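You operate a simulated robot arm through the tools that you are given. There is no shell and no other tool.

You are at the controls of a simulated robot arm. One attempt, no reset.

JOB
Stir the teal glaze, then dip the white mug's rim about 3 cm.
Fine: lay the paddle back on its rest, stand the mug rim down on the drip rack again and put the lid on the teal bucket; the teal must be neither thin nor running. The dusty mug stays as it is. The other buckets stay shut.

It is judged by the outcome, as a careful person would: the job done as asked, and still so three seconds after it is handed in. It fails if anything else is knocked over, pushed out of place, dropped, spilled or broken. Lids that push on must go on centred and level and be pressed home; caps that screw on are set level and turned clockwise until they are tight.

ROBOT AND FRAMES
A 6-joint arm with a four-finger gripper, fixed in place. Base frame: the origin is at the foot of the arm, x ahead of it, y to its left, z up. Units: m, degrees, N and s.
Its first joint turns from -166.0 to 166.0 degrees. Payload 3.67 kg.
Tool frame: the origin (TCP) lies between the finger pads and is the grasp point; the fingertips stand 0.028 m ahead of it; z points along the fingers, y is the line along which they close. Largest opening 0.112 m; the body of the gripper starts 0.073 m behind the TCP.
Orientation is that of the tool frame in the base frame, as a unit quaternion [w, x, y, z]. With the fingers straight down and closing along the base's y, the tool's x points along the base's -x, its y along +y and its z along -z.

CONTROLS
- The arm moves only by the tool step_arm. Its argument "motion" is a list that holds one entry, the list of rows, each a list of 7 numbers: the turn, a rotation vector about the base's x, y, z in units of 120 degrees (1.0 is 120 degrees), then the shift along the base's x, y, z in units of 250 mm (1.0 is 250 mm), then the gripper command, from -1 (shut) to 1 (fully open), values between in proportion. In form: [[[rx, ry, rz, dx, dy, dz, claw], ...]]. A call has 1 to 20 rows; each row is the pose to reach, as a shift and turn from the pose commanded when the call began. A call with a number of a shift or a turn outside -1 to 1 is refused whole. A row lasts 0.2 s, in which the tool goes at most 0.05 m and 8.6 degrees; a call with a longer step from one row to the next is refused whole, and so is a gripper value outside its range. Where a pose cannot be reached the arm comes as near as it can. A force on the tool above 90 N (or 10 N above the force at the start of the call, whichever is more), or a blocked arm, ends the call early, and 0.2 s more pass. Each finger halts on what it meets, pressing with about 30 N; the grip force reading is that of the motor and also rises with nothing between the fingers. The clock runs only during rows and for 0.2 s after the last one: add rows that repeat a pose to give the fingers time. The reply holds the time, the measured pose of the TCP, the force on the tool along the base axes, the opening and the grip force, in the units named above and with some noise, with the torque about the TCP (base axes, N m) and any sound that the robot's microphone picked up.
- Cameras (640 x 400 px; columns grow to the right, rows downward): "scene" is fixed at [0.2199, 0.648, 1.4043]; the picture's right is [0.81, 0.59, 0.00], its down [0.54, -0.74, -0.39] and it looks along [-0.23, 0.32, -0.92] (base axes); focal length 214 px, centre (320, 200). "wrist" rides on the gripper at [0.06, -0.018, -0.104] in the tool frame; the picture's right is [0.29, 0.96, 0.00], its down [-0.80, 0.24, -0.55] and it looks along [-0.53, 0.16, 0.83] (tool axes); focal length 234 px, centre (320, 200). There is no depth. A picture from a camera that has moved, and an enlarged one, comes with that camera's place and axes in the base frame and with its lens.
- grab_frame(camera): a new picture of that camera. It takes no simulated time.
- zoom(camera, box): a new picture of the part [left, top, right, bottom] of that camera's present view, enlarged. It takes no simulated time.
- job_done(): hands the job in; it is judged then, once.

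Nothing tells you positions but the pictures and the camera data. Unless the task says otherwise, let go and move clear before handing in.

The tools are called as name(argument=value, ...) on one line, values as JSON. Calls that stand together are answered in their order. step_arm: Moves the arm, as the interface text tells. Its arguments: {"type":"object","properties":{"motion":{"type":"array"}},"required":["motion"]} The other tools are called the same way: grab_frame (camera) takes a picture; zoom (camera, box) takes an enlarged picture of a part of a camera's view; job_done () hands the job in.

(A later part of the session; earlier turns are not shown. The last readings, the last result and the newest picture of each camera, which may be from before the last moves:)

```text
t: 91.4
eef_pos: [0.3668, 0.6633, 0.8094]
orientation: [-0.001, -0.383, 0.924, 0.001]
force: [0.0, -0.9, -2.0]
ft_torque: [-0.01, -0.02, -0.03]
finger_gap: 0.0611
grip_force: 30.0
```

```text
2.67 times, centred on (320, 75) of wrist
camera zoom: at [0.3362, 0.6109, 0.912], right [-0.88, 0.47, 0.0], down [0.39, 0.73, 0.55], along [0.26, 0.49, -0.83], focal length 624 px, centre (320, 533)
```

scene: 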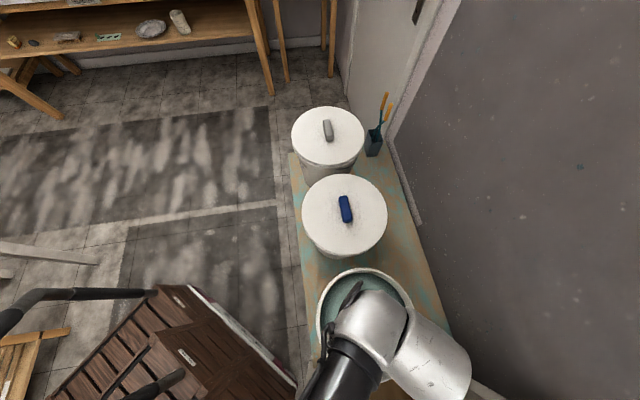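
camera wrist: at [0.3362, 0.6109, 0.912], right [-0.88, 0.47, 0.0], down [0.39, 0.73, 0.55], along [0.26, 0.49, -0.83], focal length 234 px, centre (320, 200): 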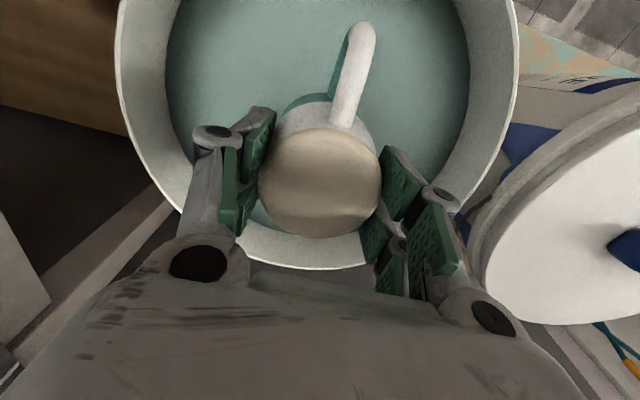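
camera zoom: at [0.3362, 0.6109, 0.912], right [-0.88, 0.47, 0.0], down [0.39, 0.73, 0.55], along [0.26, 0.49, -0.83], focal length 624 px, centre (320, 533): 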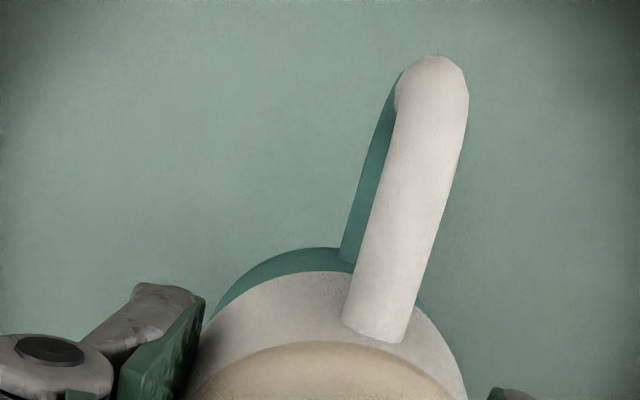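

The rim is coated to about 3 cm. I'll let it drain over the bucket for a few seconds.

step_arm(motion=[[[0, 0, 0, 0, 0, 0, -1], [0, 0, 0, 0, 0, 0, -1], [0, 0, 0, 0, 0, 0, -1], [0, 0, 0, 0, 0, 0, -1], [0, 0, 0, 0, 0, 0, -1], [0, 0, 0, 0, 0, 0, -1], [0, 0, 0, 0, 0, 0, -1], [0, 0, 0, 0, 0, 0, -1], [0, 0, 0, 0, 0, 0, -1], [0, 0, 0, 0, 0, 0, -1], [0, 0, 0, 0, 0, 0, -1], [0, 0, 0, 0, 0, 0, -1], [0, 0, 0, 0, 0, 0, -1], [0, 0, 0, 0, 0, 0, -1], [0, 0, 0, 0, 0, 0, -1], [0, 0, 0, 0, 0, 0, -1], [0, 0, 0, 0, 0, 0, -1], [0, 0, 0, 0, 0, 0, -1], [0, 0, 0, 0, 0, 0, -1]]])

zoom(camera="wrist", box=[200, 0, 440, 150])

```text
t: 95.4
eef_pos: [0.3657, 0.6656, 0.8085]
orientation: [-0.001, -0.383, 0.924, 0.002]
force: [0.9, -0.2, -1.5]
ft_torque: [0.0, 0.01, -0.03]
finger_gap: 0.0614
grip_force: 30.6
```

```text
2.67 times, centred on (320, 75) of wrist
camera zoom: at [0.3362, 0.6109, 0.9119], right [-0.88, 0.47, 0.0], down [0.39, 0.73, 0.55], along [0.26, 0.49, -0.83], focal length 624 px, centre (320, 533)
```

zoom: 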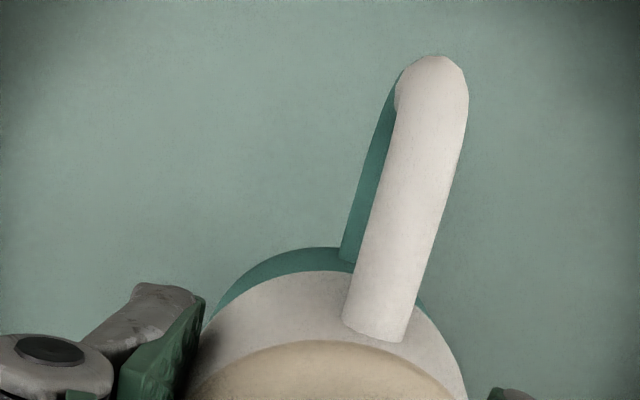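

step_arm(motion=[[[0, 0, 0, 0, 0, 0.06, -1], [0, 0, 0, 0, 0, 0.18, -1], [0, 0, 0, 0, 0, 0.32, -1], [0, 0, 0, 0, 0, 0.46, -1], [0, 0, 0, 0, 0, 0.6, -1], [0, 0, 0, 0, 0, 0.74, -1], [0, 0, 0, 0, 0, 0.88, -1], [0, 0, 0, 0.03, -0.03, 0.96, -1], [0, 0, 0, 0.11, -0.112, 0.975, -1], [0, 0, 0, 0.22, -0.225, 0.975, -1], [0, 0, 0, 0.33, -0.337, 0.975, -1], [0, 0, 0, 0.44, -0.45, 0.975, -1]]])

step_arm(motion=[[[0, 0, 0, 0.112, -0.1144, 0, -1], [0, 0, 0, 0.224, -0.229, 0, -1], [0, 0, 0, 0.336, -0.343, 0, -1], [0, 0, 0, 0.448, -0.458, 0, -1], [0, 0, 0, 0.56, -0.572, 0, -1], [0, 0, 0, 0.672, -0.686, 0, -1], [0, 0, 0, 0.784, -0.8, 0, -1], [0, 0, 0, 0.896, -0.915, 0, -1]]])

step_arm(motion=[[[0, 0, 0, 0.05, -0.143, 0, -1], [0, 0, 0, 0.1, -0.286, 0, -1], [0, 0, 0, 0.15, -0.429, 0, -1], [0, 0, 0, 0.2, -0.572, 0, -1], [0, 0, 0, 0.25, -0.715, 0, -1], [0, 0, 0, 0.31, -0.87, 0, -1], [0, 0, 0, 0.345, -0.97, 0, -1], [0, 0, 0, 0.354, -1.0, 0, -1], [0, 0, 0, 0.354, -1.0, -0.04, -1], [0, 0, 0, 0.354, -1.0, -0.12, -1], [0, 0, 0, 0.354, -1.0, -0.2, -1], [0, 0, 0, 0.354, -1.0, -0.26, -1], [0, 0, 0, 0.354, -1.0, -0.28, -1], [0, 0, 0, 0.354, -1.0, -0.28, -1]]])

grab_frame(camera="wrist")

zoom(camera="wrist", box=[180, 0, 500, 200])

```text
t: 98.0
eef_pos: [0.4741, 0.554, 1.0518]
orientation: [0.0, -0.384, 0.923, 0.001]
force: [0.7, 1.1, -1.8]
ft_torque: [-0.01, -0.05, 0.0]
finger_gap: 0.0616
grip_force: 29.8
```

```text
t: 99.8
eef_pos: [0.7016, 0.3224, 1.0552]
orientation: [-0.001, -0.384, 0.923, 0.001]
force: [0.1, 0.8, -1.9]
ft_torque: [-0.03, -0.05, 0.01]
finger_gap: 0.0613
grip_force: 30.1
```

```text
t: 102.8
eef_pos: [0.7889, 0.0736, 0.9825]
orientation: [-0.001, -0.384, 0.923, 0.002]
force: [-0.1, -0.3, -2.3]
ft_torque: [0.02, 0.01, -0.03]
finger_gap: 0.0615
grip_force: 30.3
```

```text
taken
camera wrist: at [0.7591, 0.019, 1.0867], right [-0.88, 0.47, 0.0], down [0.39, 0.73, 0.55], along [0.26, 0.49, -0.83], focal length 234 px, centre (320, 200)
```

wrist: 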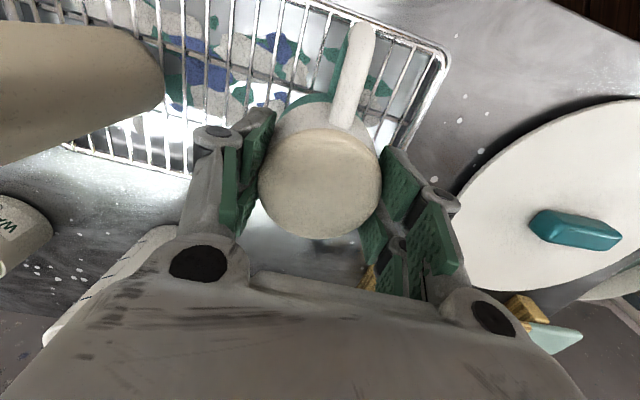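

```text
2.00 times, centred on (340, 100) of wrist
camera zoom: at [0.7591, 0.019, 1.0867], right [-0.88, 0.47, 0.0], down [0.39, 0.73, 0.55], along [0.26, 0.49, -0.83], focal length 468 px, centre (280, 400)
```

zoom: 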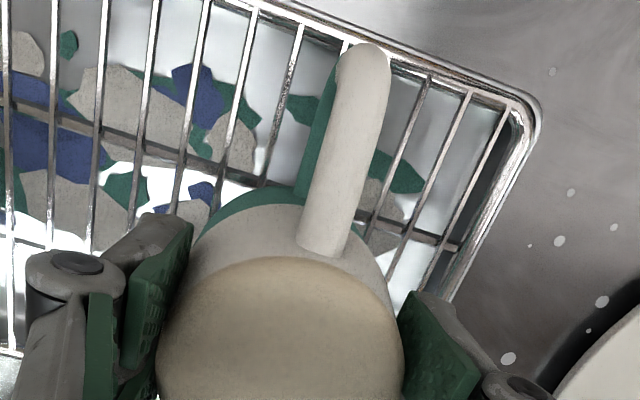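

step_arm(motion=[[[0, 0, 0, 0, 0, -0.03, -1], [0, 0, 0, 0, 0, -0.055, -1], [0, 0, 0, 0, 0, -0.075, -1], [0, 0, 0, 0, 0, -0.085, -1], [0, 0, 0, 0, 0, -0.092, -1], [0, 0, 0, 0, 0, -0.092, -1]]])

```text
t: 104.2
eef_pos: [0.7884, 0.0726, 0.9599]
orientation: [0.0, -0.383, 0.924, 0.0]
force: [-0.9, -0.3, -0.9]
ft_torque: [0.04, -0.02, -0.02]
finger_gap: 0.0614
grip_force: 29.6
```

step_arm(motion=[[[0, 0, 0, 0, 0, -0.004, -1], [0, 0, 0, 0, 0, -0.008, -1], [0, 0, 0, 0, 0, -0.008, -1]]])

```text
t: 105.0
eef_pos: [0.7879, 0.0747, 0.9579]
orientation: [0.0, -0.383, 0.924, 0.0]
force: [0.1, 1.0, 10.8]
ft_torque: [-0.09, 0.21, -0.03]
finger_gap: 0.0615
grip_force: 30.5
```

The mug rim is seated on the wires (about 12 N). I'll ease off slightly, open, and lift clear.

step_arm(motion=[[[0, 0, 0, 0, 0, 0.003, -1], [0, 0, 0, 0, 0, 0.003, 0.15], [0, 0, 0, 0, 0, 0.003, 0.4], [0, 0, 0, 0, 0, 0.003, 0.7], [0, 0, 0, 0, 0, 0.003, 1], [0, 0, 0, 0, 0, 0.003, 1]]])

grab_frame(camera="wrist")

```text
t: 106.4
eef_pos: [0.7886, 0.0725, 0.9573]
orientation: [0.0, -0.383, 0.924, 0.001]
force: [0.3, -0.5, 0.3]
ft_torque: [-0.01, 0.0, 0.0]
finger_gap: 0.1124
grip_force: 0.0
```

```text
taken
camera wrist: at [0.7583, 0.0184, 1.0611], right [-0.88, 0.47, 0.0], down [0.39, 0.73, 0.55], along [0.26, 0.49, -0.83], focal length 234 px, centre (320, 200)
```

wrist: 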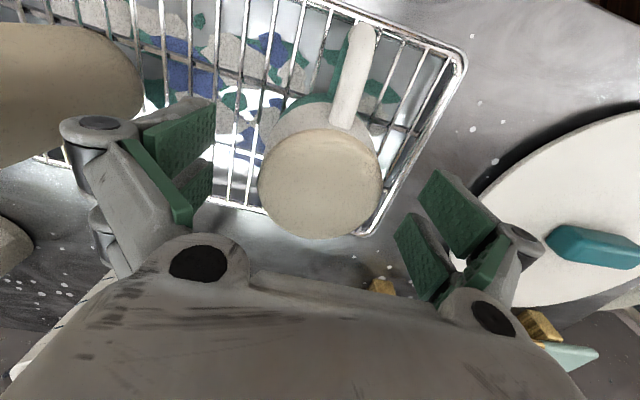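

step_arm(motion=[[[0, 0, 0, 0, 0, 0.08, 1], [0, 0, 0, 0, 0, 0.2, 1], [0, 0, 0, 0, 0, 0.36, 1], [0, 0, 0, 0, 0, 0.52, 1], [0, 0, 0, -0.06, 0.07, 0.57, 1], [0, 0, 0, -0.17, 0.21, 0.57, 1], [0, 0, 0, -0.28, 0.35, 0.57, 1], [0, 0, 0, -0.39, 0.48, 0.57, 1], [0, 0, 0, -0.5, 0.62, 0.57, 1], [0, 0, 0, -0.61, 0.75, 0.57, 1], [0, 0, 0, -0.72, 0.88, 0.57, 1], [0, 0, 0, -0.8, 0.976, 0.57, 1], [0, 0, 0, -0.8, 0.976, 0.57, 1]]])

grab_frame(camera="wrist")

zoom(camera="wrist", box=[200, 0, 440, 150])

```text
t: 109.2
eef_pos: [0.588, 0.319, 1.1007]
orientation: [0.0, -0.383, 0.924, 0.001]
force: [-0.4, -0.8, 0.8]
ft_torque: [-0.01, -0.05, -0.01]
finger_gap: 0.1119
grip_force: 0.1
```

```text
taken
camera wrist: at [0.5576, 0.2654, 1.2035], right [-0.88, 0.47, 0.0], down [0.39, 0.73, 0.55], along [0.26, 0.49, -0.83], focal length 234 px, centre (320, 200)
```

wrist: 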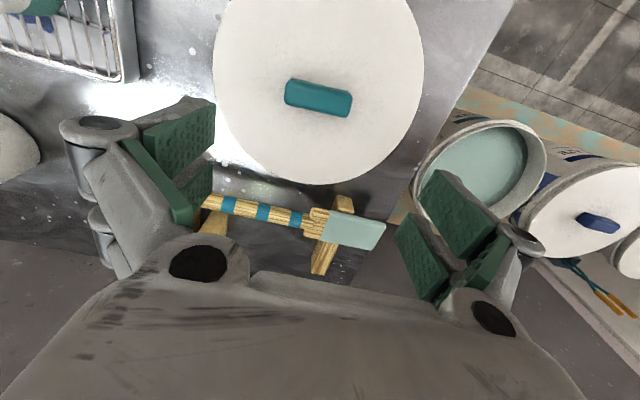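

```text
2.67 times, centred on (320, 75) of wrist
camera zoom: at [0.5576, 0.2654, 1.2035], right [-0.88, 0.47, 0.0], down [0.39, 0.73, 0.55], along [0.26, 0.49, -0.83], focal length 624 px, centre (320, 533)
```

zoom: 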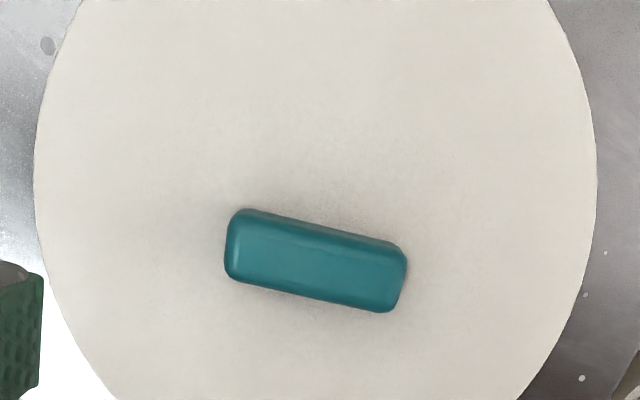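

Mug and paddle are back in place. The lid is centred at (0.5865, 0.3155) with its handle at about 140°; I'll turn the gripper across the handle.

step_arm(motion=[[[0, 0, 0.066, 0, 0, 0, 1], [0, 0, 0.132, 0, 0, 0, 1], [0, 0, 0.198, 0, 0, 0, 1], [0, 0, 0.264, 0, 0, 0, 1], [0, 0, 0.33, 0, 0, 0, 1], [0, 0, 0.396, 0, 0, 0, 1], [0, 0, 0.462, 0, 0, 0, 1], [0, 0, 0.528, 0, 0, 0, 1], [0, 0, 0.594, -0.006, -0.014, 0, 0.6], [0, 0, 0.66, -0.006, -0.014, 0, 0.3], [0, 0, 0.726, -0.006, -0.014, -0.1, 0.07], [0, 0, 0.789, -0.006, -0.014, -0.2, 0.07], [0, 0, 0.789, -0.006, -0.014, -0.35, 0.07], [0, 0, 0.789, -0.006, -0.014, -0.4, 0.07], [0, 0, 0.789, -0.006, -0.014, -0.4, 0.07]]])

grab_frame(camera="wrist")

zoom(camera="wrist", box=[200, 40, 440, 190])

```text
t: 112.4
eef_pos: [0.5879, 0.3128, 1.0006]
orientation: [0.001, 0.939, -0.345, 0.0]
force: [-0.1, 0.9, 0.2]
ft_torque: [0.02, -0.03, 0.02]
finger_gap: 0.0596
grip_force: 0.1
```

```text
taken
camera wrist: at [0.6448, 0.2895, 1.1045], right [-0.4, -0.92, 0.0], down [-0.76, 0.33, 0.55], along [-0.51, 0.22, -0.83], focal length 234 px, centre (320, 200)
```

wrist: 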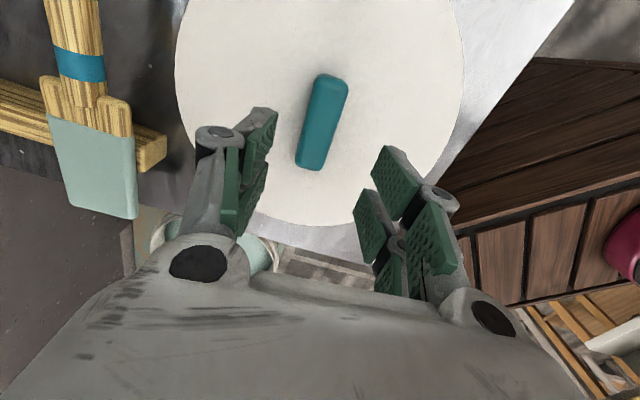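

```text
2.67 times, centred on (320, 115) of wrist
camera zoom: at [0.6448, 0.2895, 1.1045], right [-0.4, -0.92, 0.0], down [-0.76, 0.33, 0.55], along [-0.51, 0.22, -0.83], focal length 624 px, centre (320, 427)
```

zoom: 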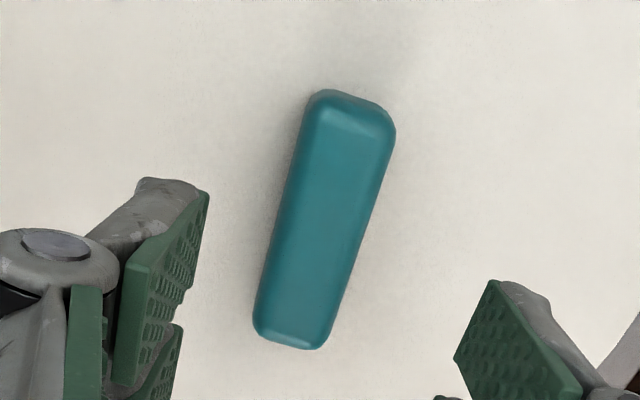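

step_arm(motion=[[[0, 0, 0.0125, -0.01, 0.008, -0.08, 0.07], [0, 0, 0.0125, -0.01, 0.008, -0.18, 0.07], [0, 0, 0.0125, -0.01, 0.008, -0.27, 0.07], [0, 0, 0.0125, -0.01, 0.008, -0.34, 0.07], [0, 0, 0.0125, -0.01, 0.008, -0.34, 0.07]]])

grab_frame(camera="wrist")

zoom(camera="wrist", box=[200, 80, 440, 230])

```text
t: 113.6
eef_pos: [0.5846, 0.3155, 0.9145]
orientation: [0.001, 0.943, -0.332, 0.0]
force: [-0.4, 0.1, -0.2]
ft_torque: [0.0, 0.01, 0.01]
finger_gap: 0.06
grip_force: 0.2
```

```text
taken
camera wrist: at [0.6422, 0.2932, 1.0179], right [-0.38, -0.93, 0.0], down [-0.77, 0.31, 0.55], along [-0.51, 0.21, -0.83], focal length 234 px, centre (320, 200)
```

wrist: 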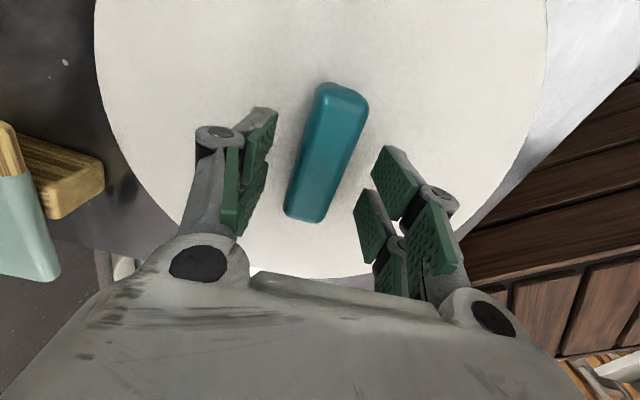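

```text
2.67 times, centred on (320, 155) of wrist
camera zoom: at [0.6422, 0.2932, 1.0179], right [-0.38, -0.93, 0.0], down [-0.77, 0.31, 0.55], along [-0.51, 0.21, -0.83], focal length 624 px, centre (320, 320)
```

zoom: 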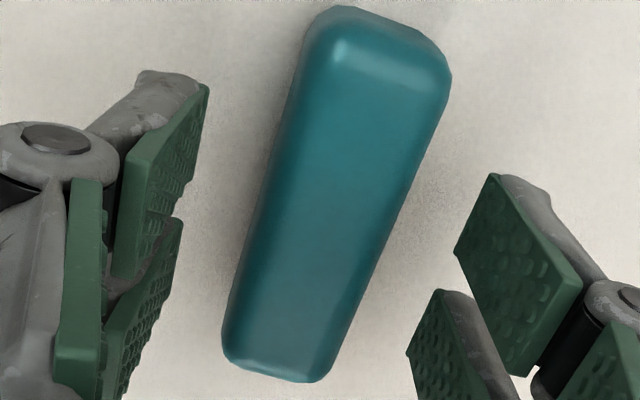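

step_arm(motion=[[[0, 0, 0, 0, 0, -0.02, 0.07], [0, 0, 0, 0, 0, -0.04, 0.07], [0, 0, 0, 0, 0, -0.055, 0.07]]])

zoom(camera="wrist", box=[200, 80, 440, 230])

```text
t: 114.4
eef_pos: [0.584, 0.3155, 0.9014]
orientation: [0.0, 0.943, -0.331, 0.0]
force: [-0.4, -0.1, 0.5]
ft_torque: [-0.03, 0.0, 0.03]
finger_gap: 0.0599
grip_force: 0.0
```

```text
2.67 times, centred on (320, 155) of wrist
camera zoom: at [0.6417, 0.2929, 1.0043], right [-0.38, -0.93, 0.0], down [-0.77, 0.31, 0.55], along [-0.51, 0.21, -0.83], focal length 624 px, centre (320, 320)
```

zoom: 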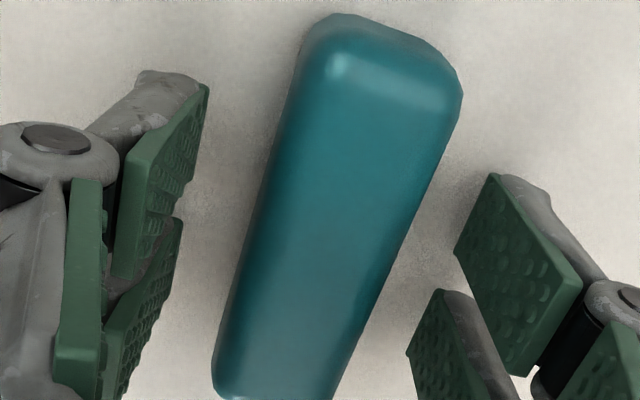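

step_arm(motion=[[[0, 0, 0, 0, 0, -0.008, 0.07], [0, 0, 0, 0, 0, -0.016, 0.07], [0, 0, 0, 0, 0, -0.016, 0.07]]])

zoom(camera="wrist", box=[200, 80, 440, 230])

```text
t: 115.2
eef_pos: [0.5836, 0.315, 0.8983]
orientation: [0.001, 0.943, -0.333, 0.0]
force: [-0.2, 0.4, 0.0]
ft_torque: [-0.02, 0.01, 0.01]
finger_gap: 0.06
grip_force: 0.1
```

```text
2.67 times, centred on (320, 155) of wrist
camera zoom: at [0.6416, 0.2925, 1.0012], right [-0.38, -0.93, 0.0], down [-0.77, 0.31, 0.55], along [-0.51, 0.21, -0.83], focal length 624 px, centre (320, 320)
```

zoom: 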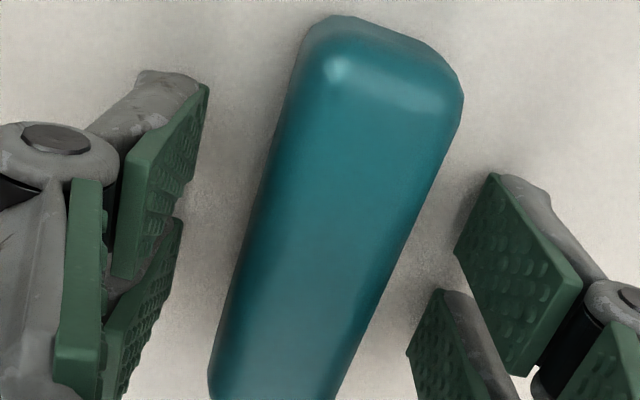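

step_arm(motion=[[[0, 0, 0, 0, 0, -0.006, 0.07], [0, 0, 0, 0, 0, -0.012, 0.07], [0, 0, 0, 0, 0, -0.012, 0.07]]])

```text
t: 116.0
eef_pos: [0.5842, 0.3158, 0.896]
orientation: [0.001, 0.943, -0.332, 0.0]
force: [0.3, 0.4, 0.3]
ft_torque: [-0.02, 0.0, 0.05]
finger_gap: 0.0597
grip_force: 0.0
```

step_arm(motion=[[[0, 0, 0, 0, 0, -0.006, 0.07], [0, 0, 0, 0, 0, -0.012, 0.07], [0, 0, 0, 0, 0, -0.012, 0.07]]])

zoom(camera="wrist", box=[200, 80, 440, 230])

```text
t: 116.8
eef_pos: [0.584, 0.3146, 0.8918]
orientation: [0.001, 0.943, -0.331, -0.001]
force: [-0.4, -2.2, 2.0]
ft_torque: [0.06, -0.03, -0.02]
finger_gap: 0.0601
grip_force: 0.1
```

```text
2.67 times, centred on (320, 155) of wrist
camera zoom: at [0.6417, 0.2931, 0.9956], right [-0.38, -0.93, 0.0], down [-0.77, 0.31, 0.55], along [-0.51, 0.21, -0.83], focal length 624 px, centre (320, 320)
```

zoom: 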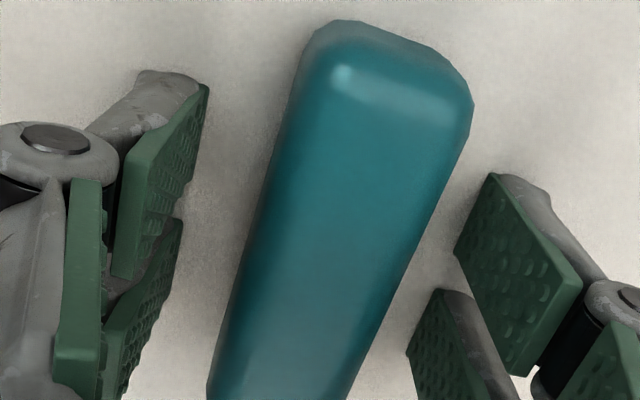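

step_arm(motion=[[[0, 0, 0, 0, 0, 0.006, 0.07], [0, 0, 0, 0, 0, 0.006, -0.3], [0, 0, 0, 0, 0, 0.006, -0.6], [0, 0, 0, 0, 0, 0.006, -1], [0, 0, 0, 0, 0, 0.006, -1]]])

zoom(camera="wrist", box=[160, 30, 480, 230])

```text
t: 118.0
eef_pos: [0.5837, 0.3164, 0.8953]
orientation: [0.0, 0.943, -0.332, 0.0]
force: [0.7, 0.5, 14.4]
ft_torque: [0.1, 0.13, -0.23]
finger_gap: 0.0296
grip_force: 30.0
```

```text
2.00 times, centred on (320, 130) of wrist
camera zoom: at [0.6415, 0.2934, 0.9977], right [-0.38, -0.93, 0.0], down [-0.77, 0.31, 0.55], along [-0.51, 0.21, -0.83], focal length 468 px, centre (320, 340)
```

zoom: 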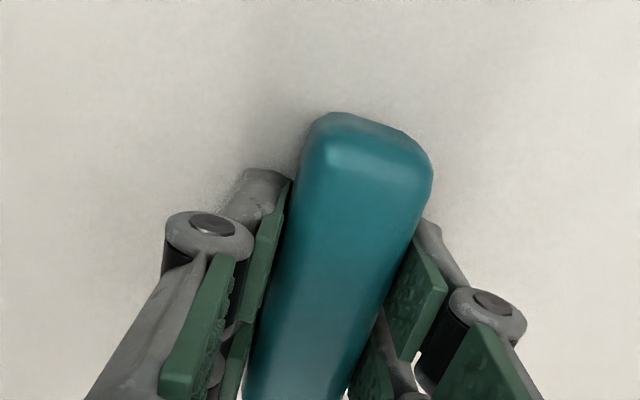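

The handle is gripped (gap 29.6 mm). Lifting the lid a little to check it hangs level.

step_arm(motion=[[[0, 0, 0, 0, 0, 0.02, -1], [0, 0, 0, 0, 0, 0.05, -1], [0, 0, 0, 0, 0, 0.09, -1], [0, 0, 0, 0, 0, 0.14, -1], [0, 0, 0, 0, 0, 0.14, -1]]])

grab_frame(camera="wrist")

```text
t: 119.2
eef_pos: [0.5852, 0.3155, 0.9287]
orientation: [0.001, 0.943, -0.333, -0.001]
force: [0.4, -0.3, -2.2]
ft_torque: [-0.04, -0.02, 0.0]
finger_gap: 0.0297
grip_force: 30.0
```

```text
taken
camera wrist: at [0.6421, 0.2935, 1.0328], right [-0.38, -0.93, 0.0], down [-0.77, 0.31, 0.55], along [-0.51, 0.21, -0.83], focal length 234 px, centre (320, 200)
```

wrist: 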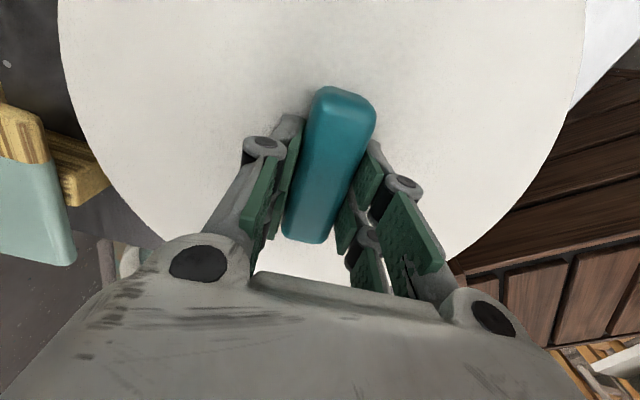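

zoom(camera="wrist", box=[0, 0, 320, 200])

zoom(camera="wrist", box=[320, 80, 640, 280])

```text
2.00 times, centred on (160, 100) of wrist
camera zoom: at [0.6421, 0.2935, 1.0328], right [-0.38, -0.93, 0.0], down [-0.77, 0.31, 0.55], along [-0.51, 0.21, -0.83], focal length 468 px, centre (640, 400)
```

zoom: 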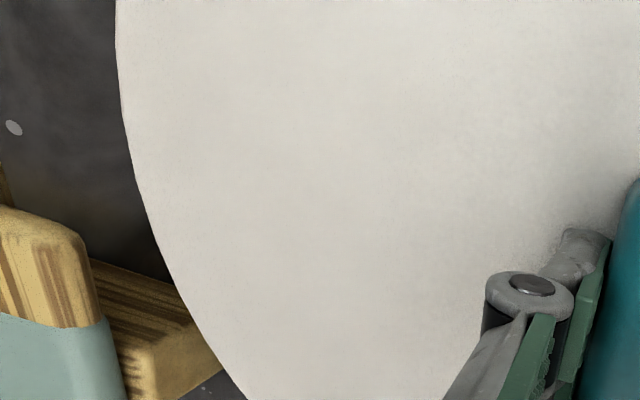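

```text
2.00 times, centred on (480, 180) of wrist
camera zoom: at [0.6421, 0.2935, 1.0328], right [-0.38, -0.93, 0.0], down [-0.77, 0.31, 0.55], along [-0.51, 0.21, -0.83], focal length 468 px, centre (0, 240)
```

zoom: 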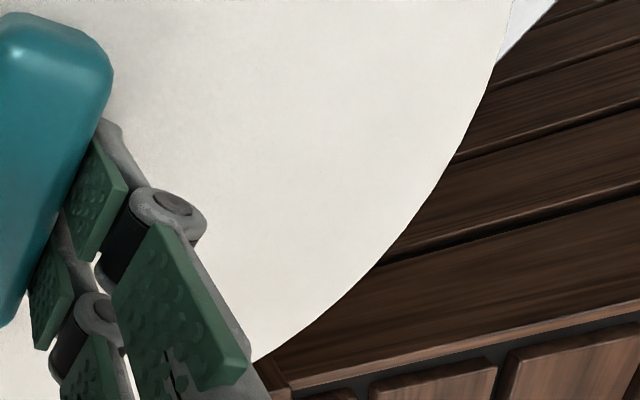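

The lid hangs level and is centred on the gripper within about 1 mm. I'll carry it over to the bucket.

step_arm(motion=[[[0, 0, 0, 0, 0, 0.08, -1], [0, 0, 0, 0, 0, 0.18, -1], [0, 0, 0, -0.03, 0.05, 0.27, -1], [0, 0, 0, -0.1, 0.16, 0.285, -1], [0, 0, 0, -0.18, 0.29, 0.285, -1], [0, 0, 0, -0.26, 0.42, 0.285, -1], [0, 0, 0, -0.34, 0.55, 0.285, -1], [0, 0, 0, -0.42, 0.68, 0.285, -1], [0, 0, 0, -0.5, 0.81, 0.285, -1], [0, 0, 0, -0.58, 0.93, 0.285, -1]]])

step_arm(motion=[[[0, 0, 0, -0.1, 0.16, 0, -1], [0, 0, 0, -0.2, 0.32, 0, -1], [0, 0, 0, -0.27, 0.42, -0.05, -1], [0, 0, 0, -0.3, 0.468, -0.15, -1], [0, 0, 0, -0.3, 0.468, -0.28, -1], [0, 0, 0, -0.3, 0.468, -0.42, -1], [0, 0, 0, -0.3, 0.468, -0.54, -1], [0, 0, 0, -0.3, 0.468, -0.6, -1], [0, 0, 0, -0.3, 0.468, -0.6, -1]]])

grab_frame(camera="wrist")

grab_frame(camera="scene")

```text
t: 121.4
eef_pos: [0.4389, 0.5491, 1.0017]
orientation: [0.001, 0.943, -0.333, 0.0]
force: [-0.2, -0.4, -1.3]
ft_torque: [0.01, 0.05, -0.03]
finger_gap: 0.0297
grip_force: 30.3
```

```text
t: 123.4
eef_pos: [0.365, 0.6653, 0.8505]
orientation: [0.001, 0.943, -0.332, 0.0]
force: [0.5, 0.0, -1.4]
ft_torque: [-0.01, 0.02, 0.02]
finger_gap: 0.0296
grip_force: 29.9
```

```text
taken
camera wrist: at [0.4219, 0.6427, 0.9536], right [-0.38, -0.93, 0.0], down [-0.77, 0.31, 0.55], along [-0.51, 0.21, -0.83], focal length 234 px, centre (320, 200)
```

wrist: 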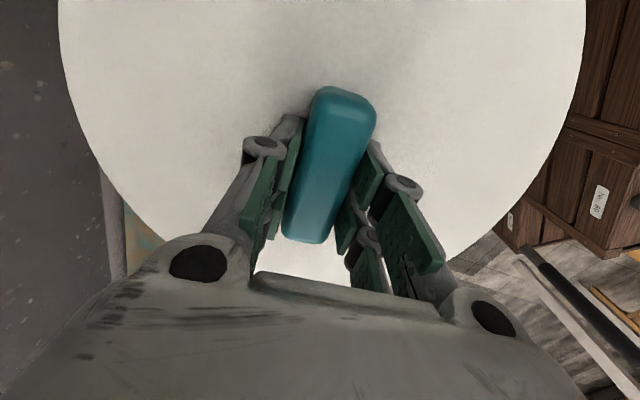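

```text
taken
```

scene: 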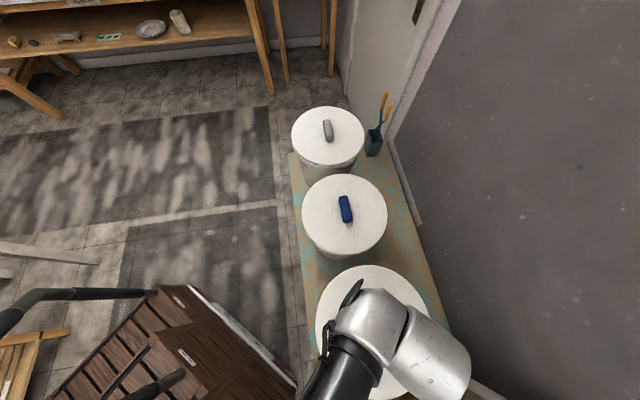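

step_arm(motion=[[[0, 0, 0, 0, -0.002, -0.08, -1], [0, 0, 0, 0, -0.002, -0.15, -1], [0, 0, 0, 0, -0.002, -0.19, -1], [0, 0, 0, 0, -0.002, -0.2, -1], [0, 0, 0, 0, -0.002, -0.2, -1]]])

zoom(camera="scene", box=[290, 255, 450, 395])

grab_frame(camera="wrist")

```text
t: 124.6
eef_pos: [0.3639, 0.6646, 0.8005]
orientation: [0.001, 0.943, -0.332, -0.001]
force: [-0.7, 0.4, -1.7]
ft_torque: [-0.01, -0.01, 0.01]
finger_gap: 0.0295
grip_force: 30.4
```

```text
2.86 times, centred on (370, 325) of scene
camera zoom: at [0.2199, 0.648, 1.4043], right [0.81, 0.59, 0.0], down [0.54, -0.74, -0.39], along [-0.23, 0.32, -0.92], focal length 613 px, centre (177, -157)
```

zoom: 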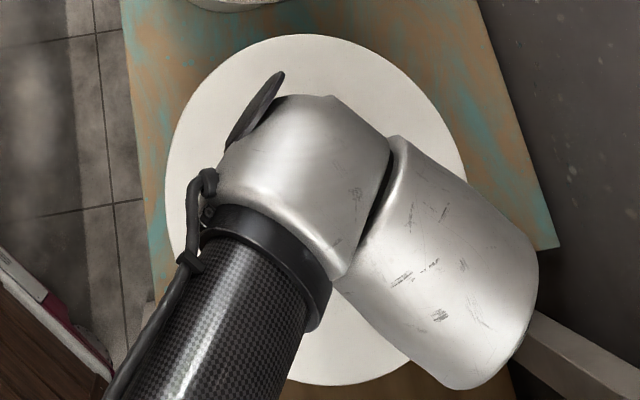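

```text
taken
camera wrist: at [0.4219, 0.6429, 0.9039], right [-0.38, -0.93, 0.0], down [-0.77, 0.31, 0.55], along [-0.51, 0.21, -0.83], focal length 234 px, centre (320, 200)
```

wrist: 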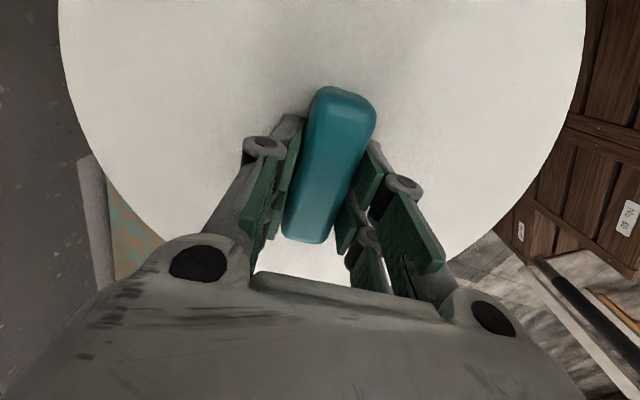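

step_arm(motion=[[[0, 0, 0, 0.004, 0.004, -0.01, -1], [0, 0, 0, 0.004, 0.004, -0.02, -1], [0, 0, 0, 0.004, 0.004, -0.03, -1], [0, 0, 0, 0.004, 0.004, -0.04, -1], [0, 0, 0, 0.004, 0.004, -0.04, -1]]])

step_arm(motion=[[[0, 0, 0, 0, 0, -0.006, -1], [0, 0, 0, 0, 0, -0.012, -1], [0, 0, 0, 0, 0, -0.016, -1], [0, 0, 0, 0, 0, -0.016, -1]]])

```text
t: 125.8
eef_pos: [0.3656, 0.6656, 0.7894]
orientation: [0.001, 0.943, -0.332, 0.0]
force: [-0.6, -0.2, -2.3]
ft_torque: [0.0, 0.01, -0.03]
finger_gap: 0.0297
grip_force: 30.4
```

```text
t: 126.8
eef_pos: [0.3658, 0.6649, 0.7859]
orientation: [0.001, 0.943, -0.332, 0.0]
force: [0.1, 0.8, -1.8]
ft_torque: [-0.05, -0.01, -0.01]
finger_gap: 0.03
grip_force: 30.3
```

step_arm(motion=[[[0, 0, 0, 0, 0, -0.006, -1], [0, 0, 0, 0, 0, -0.012, -1], [0, 0, 0, 0, 0, -0.018, -1], [0, 0, 0, 0, 0, -0.018, -1]]])

```text
t: 127.8
eef_pos: [0.3648, 0.6663, 0.785]
orientation: [-0.002, 0.943, -0.333, 0.0]
force: [-1.5, -9.1, 43.2]
ft_torque: [-0.69, -0.06, -0.05]
finger_gap: 0.0296
grip_force: 30.1
```

The lid has met the rim with a slight sideways reaction toward −y, so I'll back off, shift about 1.5 mm that way and set it down again.

step_arm(motion=[[[0, 0, 0, 0, 0, 0.02, -1], [0, 0, 0, 0, -0.006, 0.03, -1], [0, 0, 0, 0, -0.006, 0.03, -1], [0, 0, 0, 0, -0.006, 0.018, -1], [0, 0, 0, 0, -0.006, 0.008, -1], [0, 0, 0, 0, -0.006, 0.002, -1], [0, 0, 0, 0, -0.006, 0.002, -1]]])

```text
t: 129.4
eef_pos: [0.3644, 0.6654, 0.7846]
orientation: [-0.002, 0.943, -0.332, -0.002]
force: [-5.3, -11.5, 42.4]
ft_torque: [-0.89, -0.06, -0.08]
finger_gap: 0.0295
grip_force: 30.2
```

zoom(camera="scene", box=[290, 255, 450, 395])

grab_frame(camera="wrist")

```text
2.86 times, centred on (370, 325) of scene
camera zoom: at [0.2199, 0.648, 1.4043], right [0.81, 0.59, 0.0], down [0.54, -0.74, -0.39], along [-0.23, 0.32, -0.92], focal length 613 px, centre (177, -157)
```

zoom: 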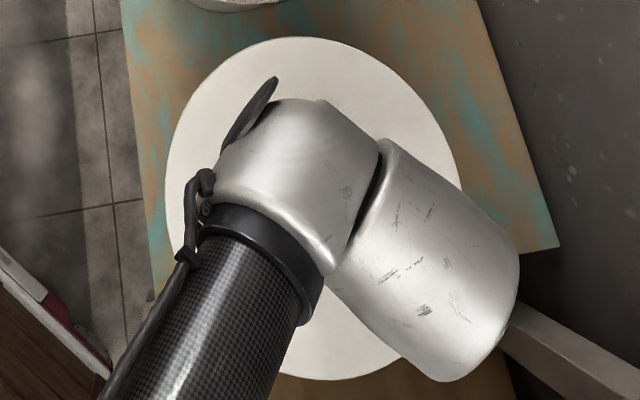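

```text
taken
camera wrist: at [0.4224, 0.6409, 0.8882], right [-0.38, -0.93, 0.0], down [-0.77, 0.31, 0.55], along [-0.51, 0.21, -0.83], focal length 234 px, centre (320, 200)
```

wrist: 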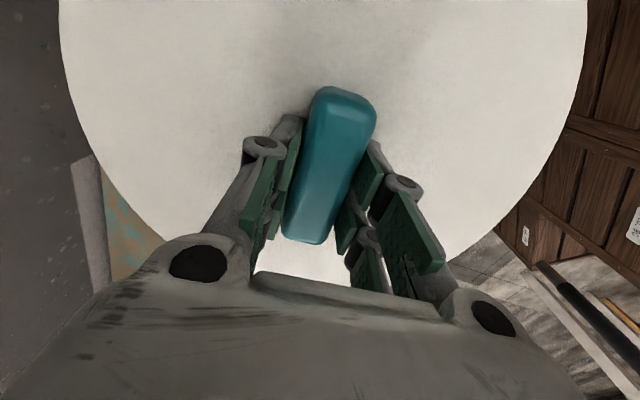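

The reaction is spread almost evenly round the rim, so the lid sits square and needs pressing home. Pressing gradually.

step_arm(motion=[[[0, 0, 0, 0, 0.001, -0.004, -1], [0, 0, 0, 0, 0.001, -0.008, -1], [0, 0, 0, 0, 0.001, -0.012, -1], [0, 0, 0, 0, 0.001, -0.012, -1]]])

```text
t: 130.4
eef_pos: [0.3648, 0.6641, 0.7854]
orientation: [-0.003, 0.943, -0.331, 0.0]
force: [-4.2, -22.7, 73.9]
ft_torque: [-1.76, -0.16, 0.11]
finger_gap: 0.0296
grip_force: 29.8
```

zoom(camera="scene", box=[285, 165, 405, 265])

zoom(camera="scene", box=[300, 255, 420, 330])

zoom(camera="scene", box=[300, 310, 420, 400])

```text
4.00 times, centred on (345, 215) of scene
camera zoom: at [0.2199, 0.648, 1.4043], right [0.81, 0.59, 0.0], down [0.54, -0.74, -0.39], along [-0.23, 0.32, -0.92], focal length 858 px, centre (220, 140)
```

zoom: 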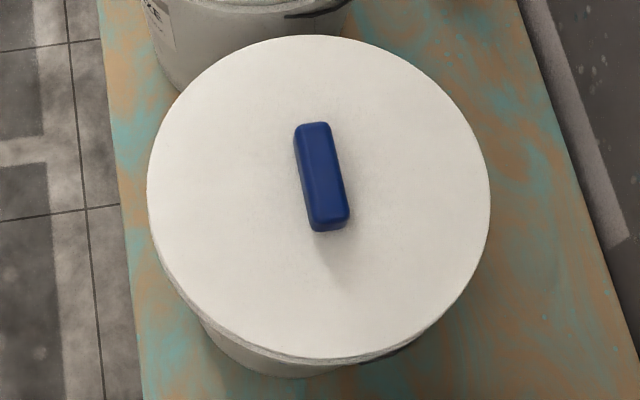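

```text
5.33 times, centred on (360, 292) of scene
camera zoom: at [0.2199, 0.648, 1.4043], right [0.81, 0.59, 0.0], down [0.54, -0.74, -0.39], along [-0.23, 0.32, -0.92], focal length 1144 px, centre (107, -293)
```

zoom: 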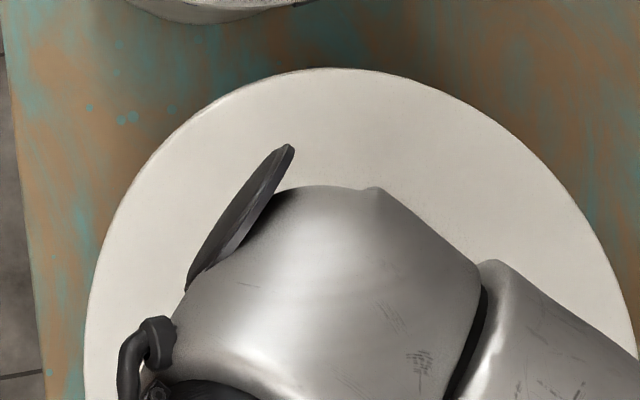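

```text
4.44 times, centred on (360, 355) of scene
camera zoom: at [0.2199, 0.648, 1.4043], right [0.81, 0.59, 0.0], down [0.54, -0.74, -0.39], along [-0.23, 0.32, -0.92], focal length 953 px, centre (142, -489)
```

zoom: 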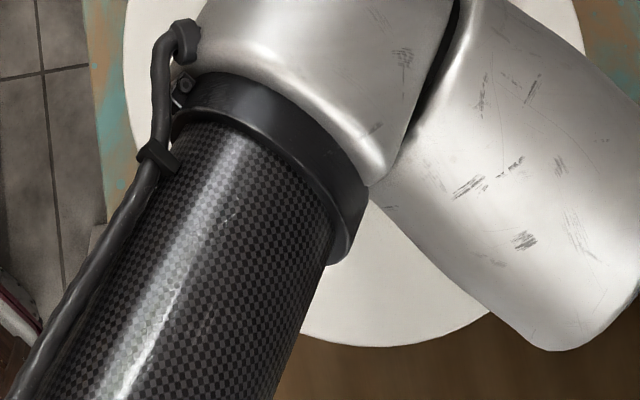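

The lid's apparent size now matches the shut neighbour's lid exactly (same height), so it is down. I'll give one more firm press with the arm's small tilt and side load corrected.

step_arm(motion=[[[-0.002, 0.0007, 0, 0, -0.003, 0, -1], [-0.004, 0.0014, 0, 0, -0.005, 0, -1], [-0.004, 0.0014, 0, 0, -0.005, -0.002, -1], [-0.004, 0.0014, 0, 0, -0.005, -0.003, -1], [-0.004, 0.0014, 0, 0, -0.005, -0.003, -1]]])

```text
t: 131.6
eef_pos: [0.3649, 0.6647, 0.7852]
orientation: [0.001, 0.943, -0.333, -0.001]
force: [-1.8, -5.4, 66.4]
ft_torque: [0.18, 0.26, -0.1]
finger_gap: 0.0296
grip_force: 30.1
```

step_arm(motion=[[[-0.001, 0.0003, 0, 0, -0.001, -0.003, -1], [-0.001, 0.0003, 0, 0, -0.001, -0.006, -1], [-0.001, 0.0003, 0, 0, -0.001, -0.006, -1]]])

```text
t: 132.4
eef_pos: [0.3664, 0.6636, 0.7839]
orientation: [0.0, 0.943, -0.332, -0.001]
force: [1.8, -8.9, 77.0]
ft_torque: [-0.67, -0.82, -0.02]
finger_gap: 0.0297
grip_force: 29.7
```

step_arm(motion=[[[0, 0, 0, 0, -0.002, -0.004, -1], [0, 0, 0, 0, -0.002, -0.008, -1], [0, 0, 0, 0, -0.002, -0.008, -1]]])

```text
t: 133.0
eef_pos: [0.3651, 0.6664, 0.7842]
orientation: [-0.002, 0.943, -0.332, -0.002]
force: [0.9, 0.2, 16.2]
ft_torque: [-0.43, -0.34, -0.04]
finger_gap: 0.0298
grip_force: 30.0
stopped in row 3: the force on the tool passed its limit at 91 N (the readings are from after the stop); the commanded pose is now the measured one
```

Pressed to over 90 N with no further travel. Easing off, releasing the handle and rising clear.

step_arm(motion=[[[0, 0, 0, 0, 0, 0.004, -1], [0, 0, 0, 0, 0, 0.004, -0.3], [0, 0, 0, 0, 0, 0.004, 0], [0, 0, 0, 0, 0, 0.004, 0.15], [0, 0, 0, 0, 0, 0.004, 0.15]]])

step_arm(motion=[[[0, 0, 0, 0, 0, 0.04, 0.15], [0, 0, 0, 0, 0, 0.12, 0.15], [0, 0, 0, 0, 0, 0.26, 0.15], [0, 0, 0, 0, 0, 0.42, 0.15], [0, 0, 0, 0, 0, 0.6, 0.15], [0, 0, 0, 0, 0, 0.8, 0.15], [0, 0, 0, 0, 0, 0.98, 0.15]]])

grab_frame(camera="wrist")

```text
t: 134.2
eef_pos: [0.3657, 0.6654, 0.7834]
orientation: [0.001, 0.944, -0.331, -0.001]
force: [0.2, 0.7, 0.7]
ft_torque: [0.01, 0.01, 0.02]
finger_gap: 0.0643
grip_force: 0.0
```

```text
t: 135.8
eef_pos: [0.3659, 0.664, 1.0279]
orientation: [0.0, 0.943, -0.332, -0.001]
force: [-0.8, 0.1, -0.3]
ft_torque: [-0.06, -0.02, -0.04]
finger_gap: 0.0643
grip_force: 0.1
```

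```text
taken
camera wrist: at [0.4241, 0.6416, 1.1317], right [-0.38, -0.93, 0.0], down [-0.77, 0.31, 0.56], along [-0.52, 0.21, -0.83], focal length 234 px, centre (320, 200)
```

wrist: 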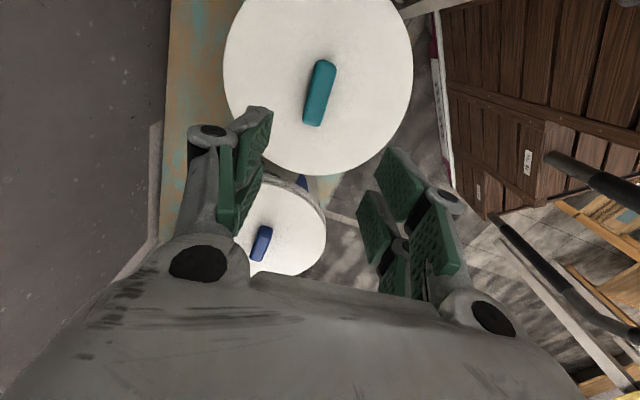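

step_arm(motion=[[[0, 0, -0.06, 0.07, -0.09, 0.1, 0.15], [0, 0, -0.12, 0.16, -0.19, 0.2, 0.15], [0, 0, -0.18, 0.27, -0.32, 0.2, 0.15], [0, 0, -0.24, 0.39, -0.44, 0.2, 0.15], [0, 0, -0.3, 0.51, -0.56, 0.2, 0.15], [0, 0, -0.36, 0.63, -0.68, 0.2, 0.15], [0, 0, -0.42, 0.75, -0.8, 0.2, 0.15], [0, 0, -0.48, 0.87, -0.9, 0.2, 0.15], [0, 0, -0.54, 0.98, -0.98, 0.2, 0.15]]])

step_arm(motion=[[[0, 0, -0.06, 0.11, -0.12, 0, 0.15], [0, 0, -0.12, 0.22, -0.24, 0, 0.15], [0, 0, -0.18, 0.32, -0.36, 0, 0.15], [0, 0, -0.24, 0.34, -0.38, -0.05, 0.15], [0, 0, -0.24, 0.34, -0.38, -0.1, 0.15]]])

grab_frame(camera="wrist")

grab_frame(camera="scene")

```text
t: 137.8
eef_pos: [0.6074, 0.4233, 1.079]
orientation: [0.0, -0.619, 0.786, 0.002]
force: [0.0, -0.1, -0.4]
ft_torque: [-0.05, -0.05, 0.02]
finger_gap: 0.0645
grip_force: 0.1
```

```text
t: 139.0
eef_pos: [0.696, 0.3241, 1.0547]
orientation: [0.0, -0.403, 0.915, 0.001]
force: [0.9, -0.1, 0.7]
ft_torque: [0.0, -0.02, 0.02]
finger_gap: 0.0644
grip_force: 0.1
```

```text
taken
camera wrist: at [0.6681, 0.269, 1.1572], right [-0.9, 0.43, 0.0], down [0.36, 0.75, 0.56], along [0.24, 0.5, -0.83], focal length 234 px, centre (320, 200)
```

wrist: 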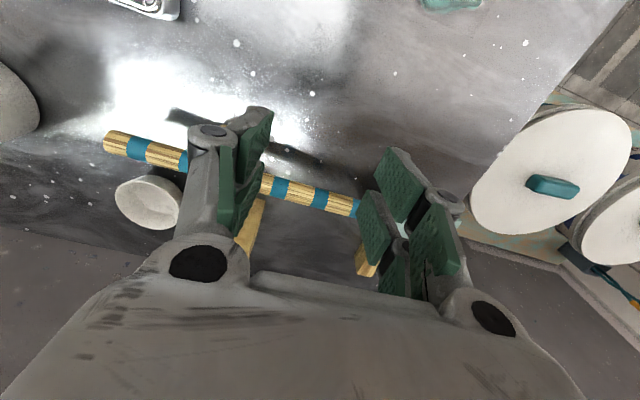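

```text
taken
```

scene: 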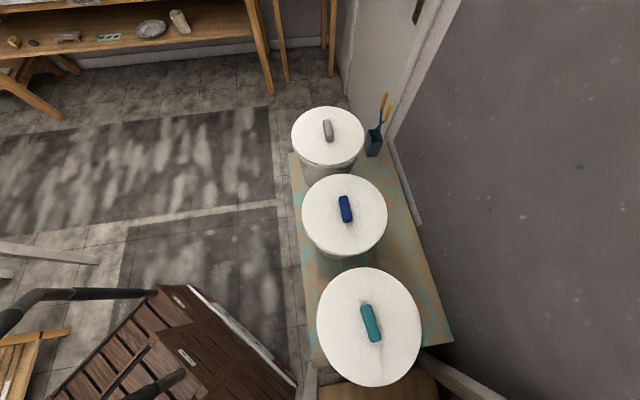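

zoom(camera="wrist", box=[460, 80, 640, 260])

zoom(camera="wrist", box=[340, 0, 540, 125])

zoom(camera="scene", box=[290, 255, 450, 395])

```text
2.22 times, centred on (550, 170) of wrist
camera zoom: at [0.6681, 0.269, 1.1572], right [-0.9, 0.43, 0.0], down [0.36, 0.75, 0.56], along [0.24, 0.5, -0.83], focal length 520 px, centre (-191, 267)
```

zoom: 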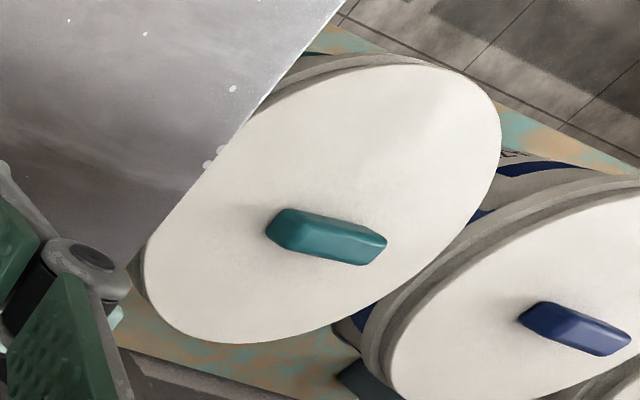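

```text
3.20 times, centred on (440, 62) of wrist
camera zoom: at [0.6681, 0.269, 1.1572], right [-0.9, 0.43, 0.0], down [0.36, 0.75, 0.56], along [0.24, 0.5, -0.83], focal length 749 px, centre (-64, 640)
```

zoom: 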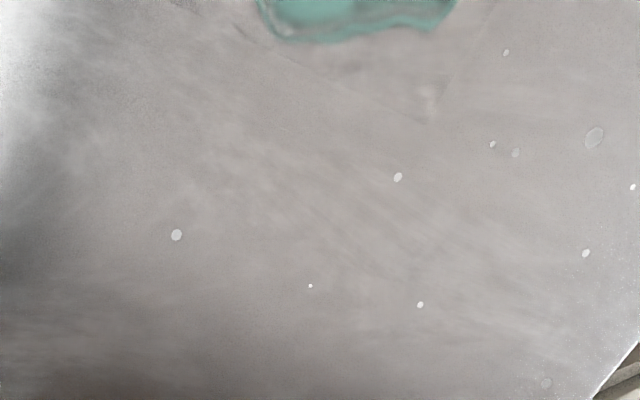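

```text
2.86 times, centred on (370, 325) of scene
camera zoom: at [0.2199, 0.648, 1.4043], right [0.81, 0.59, 0.0], down [0.54, -0.74, -0.39], along [-0.23, 0.32, -0.92], focal length 613 px, centre (177, -157)
```

zoom: 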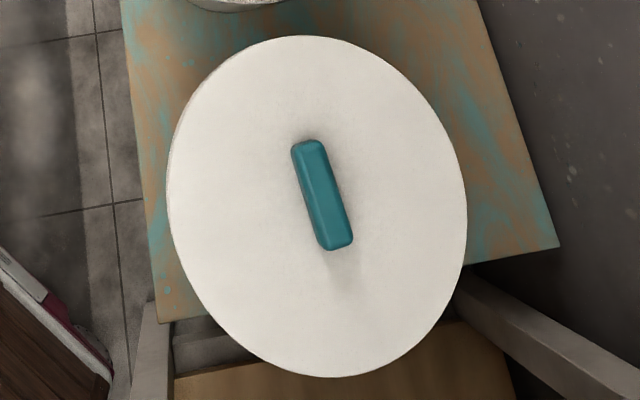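

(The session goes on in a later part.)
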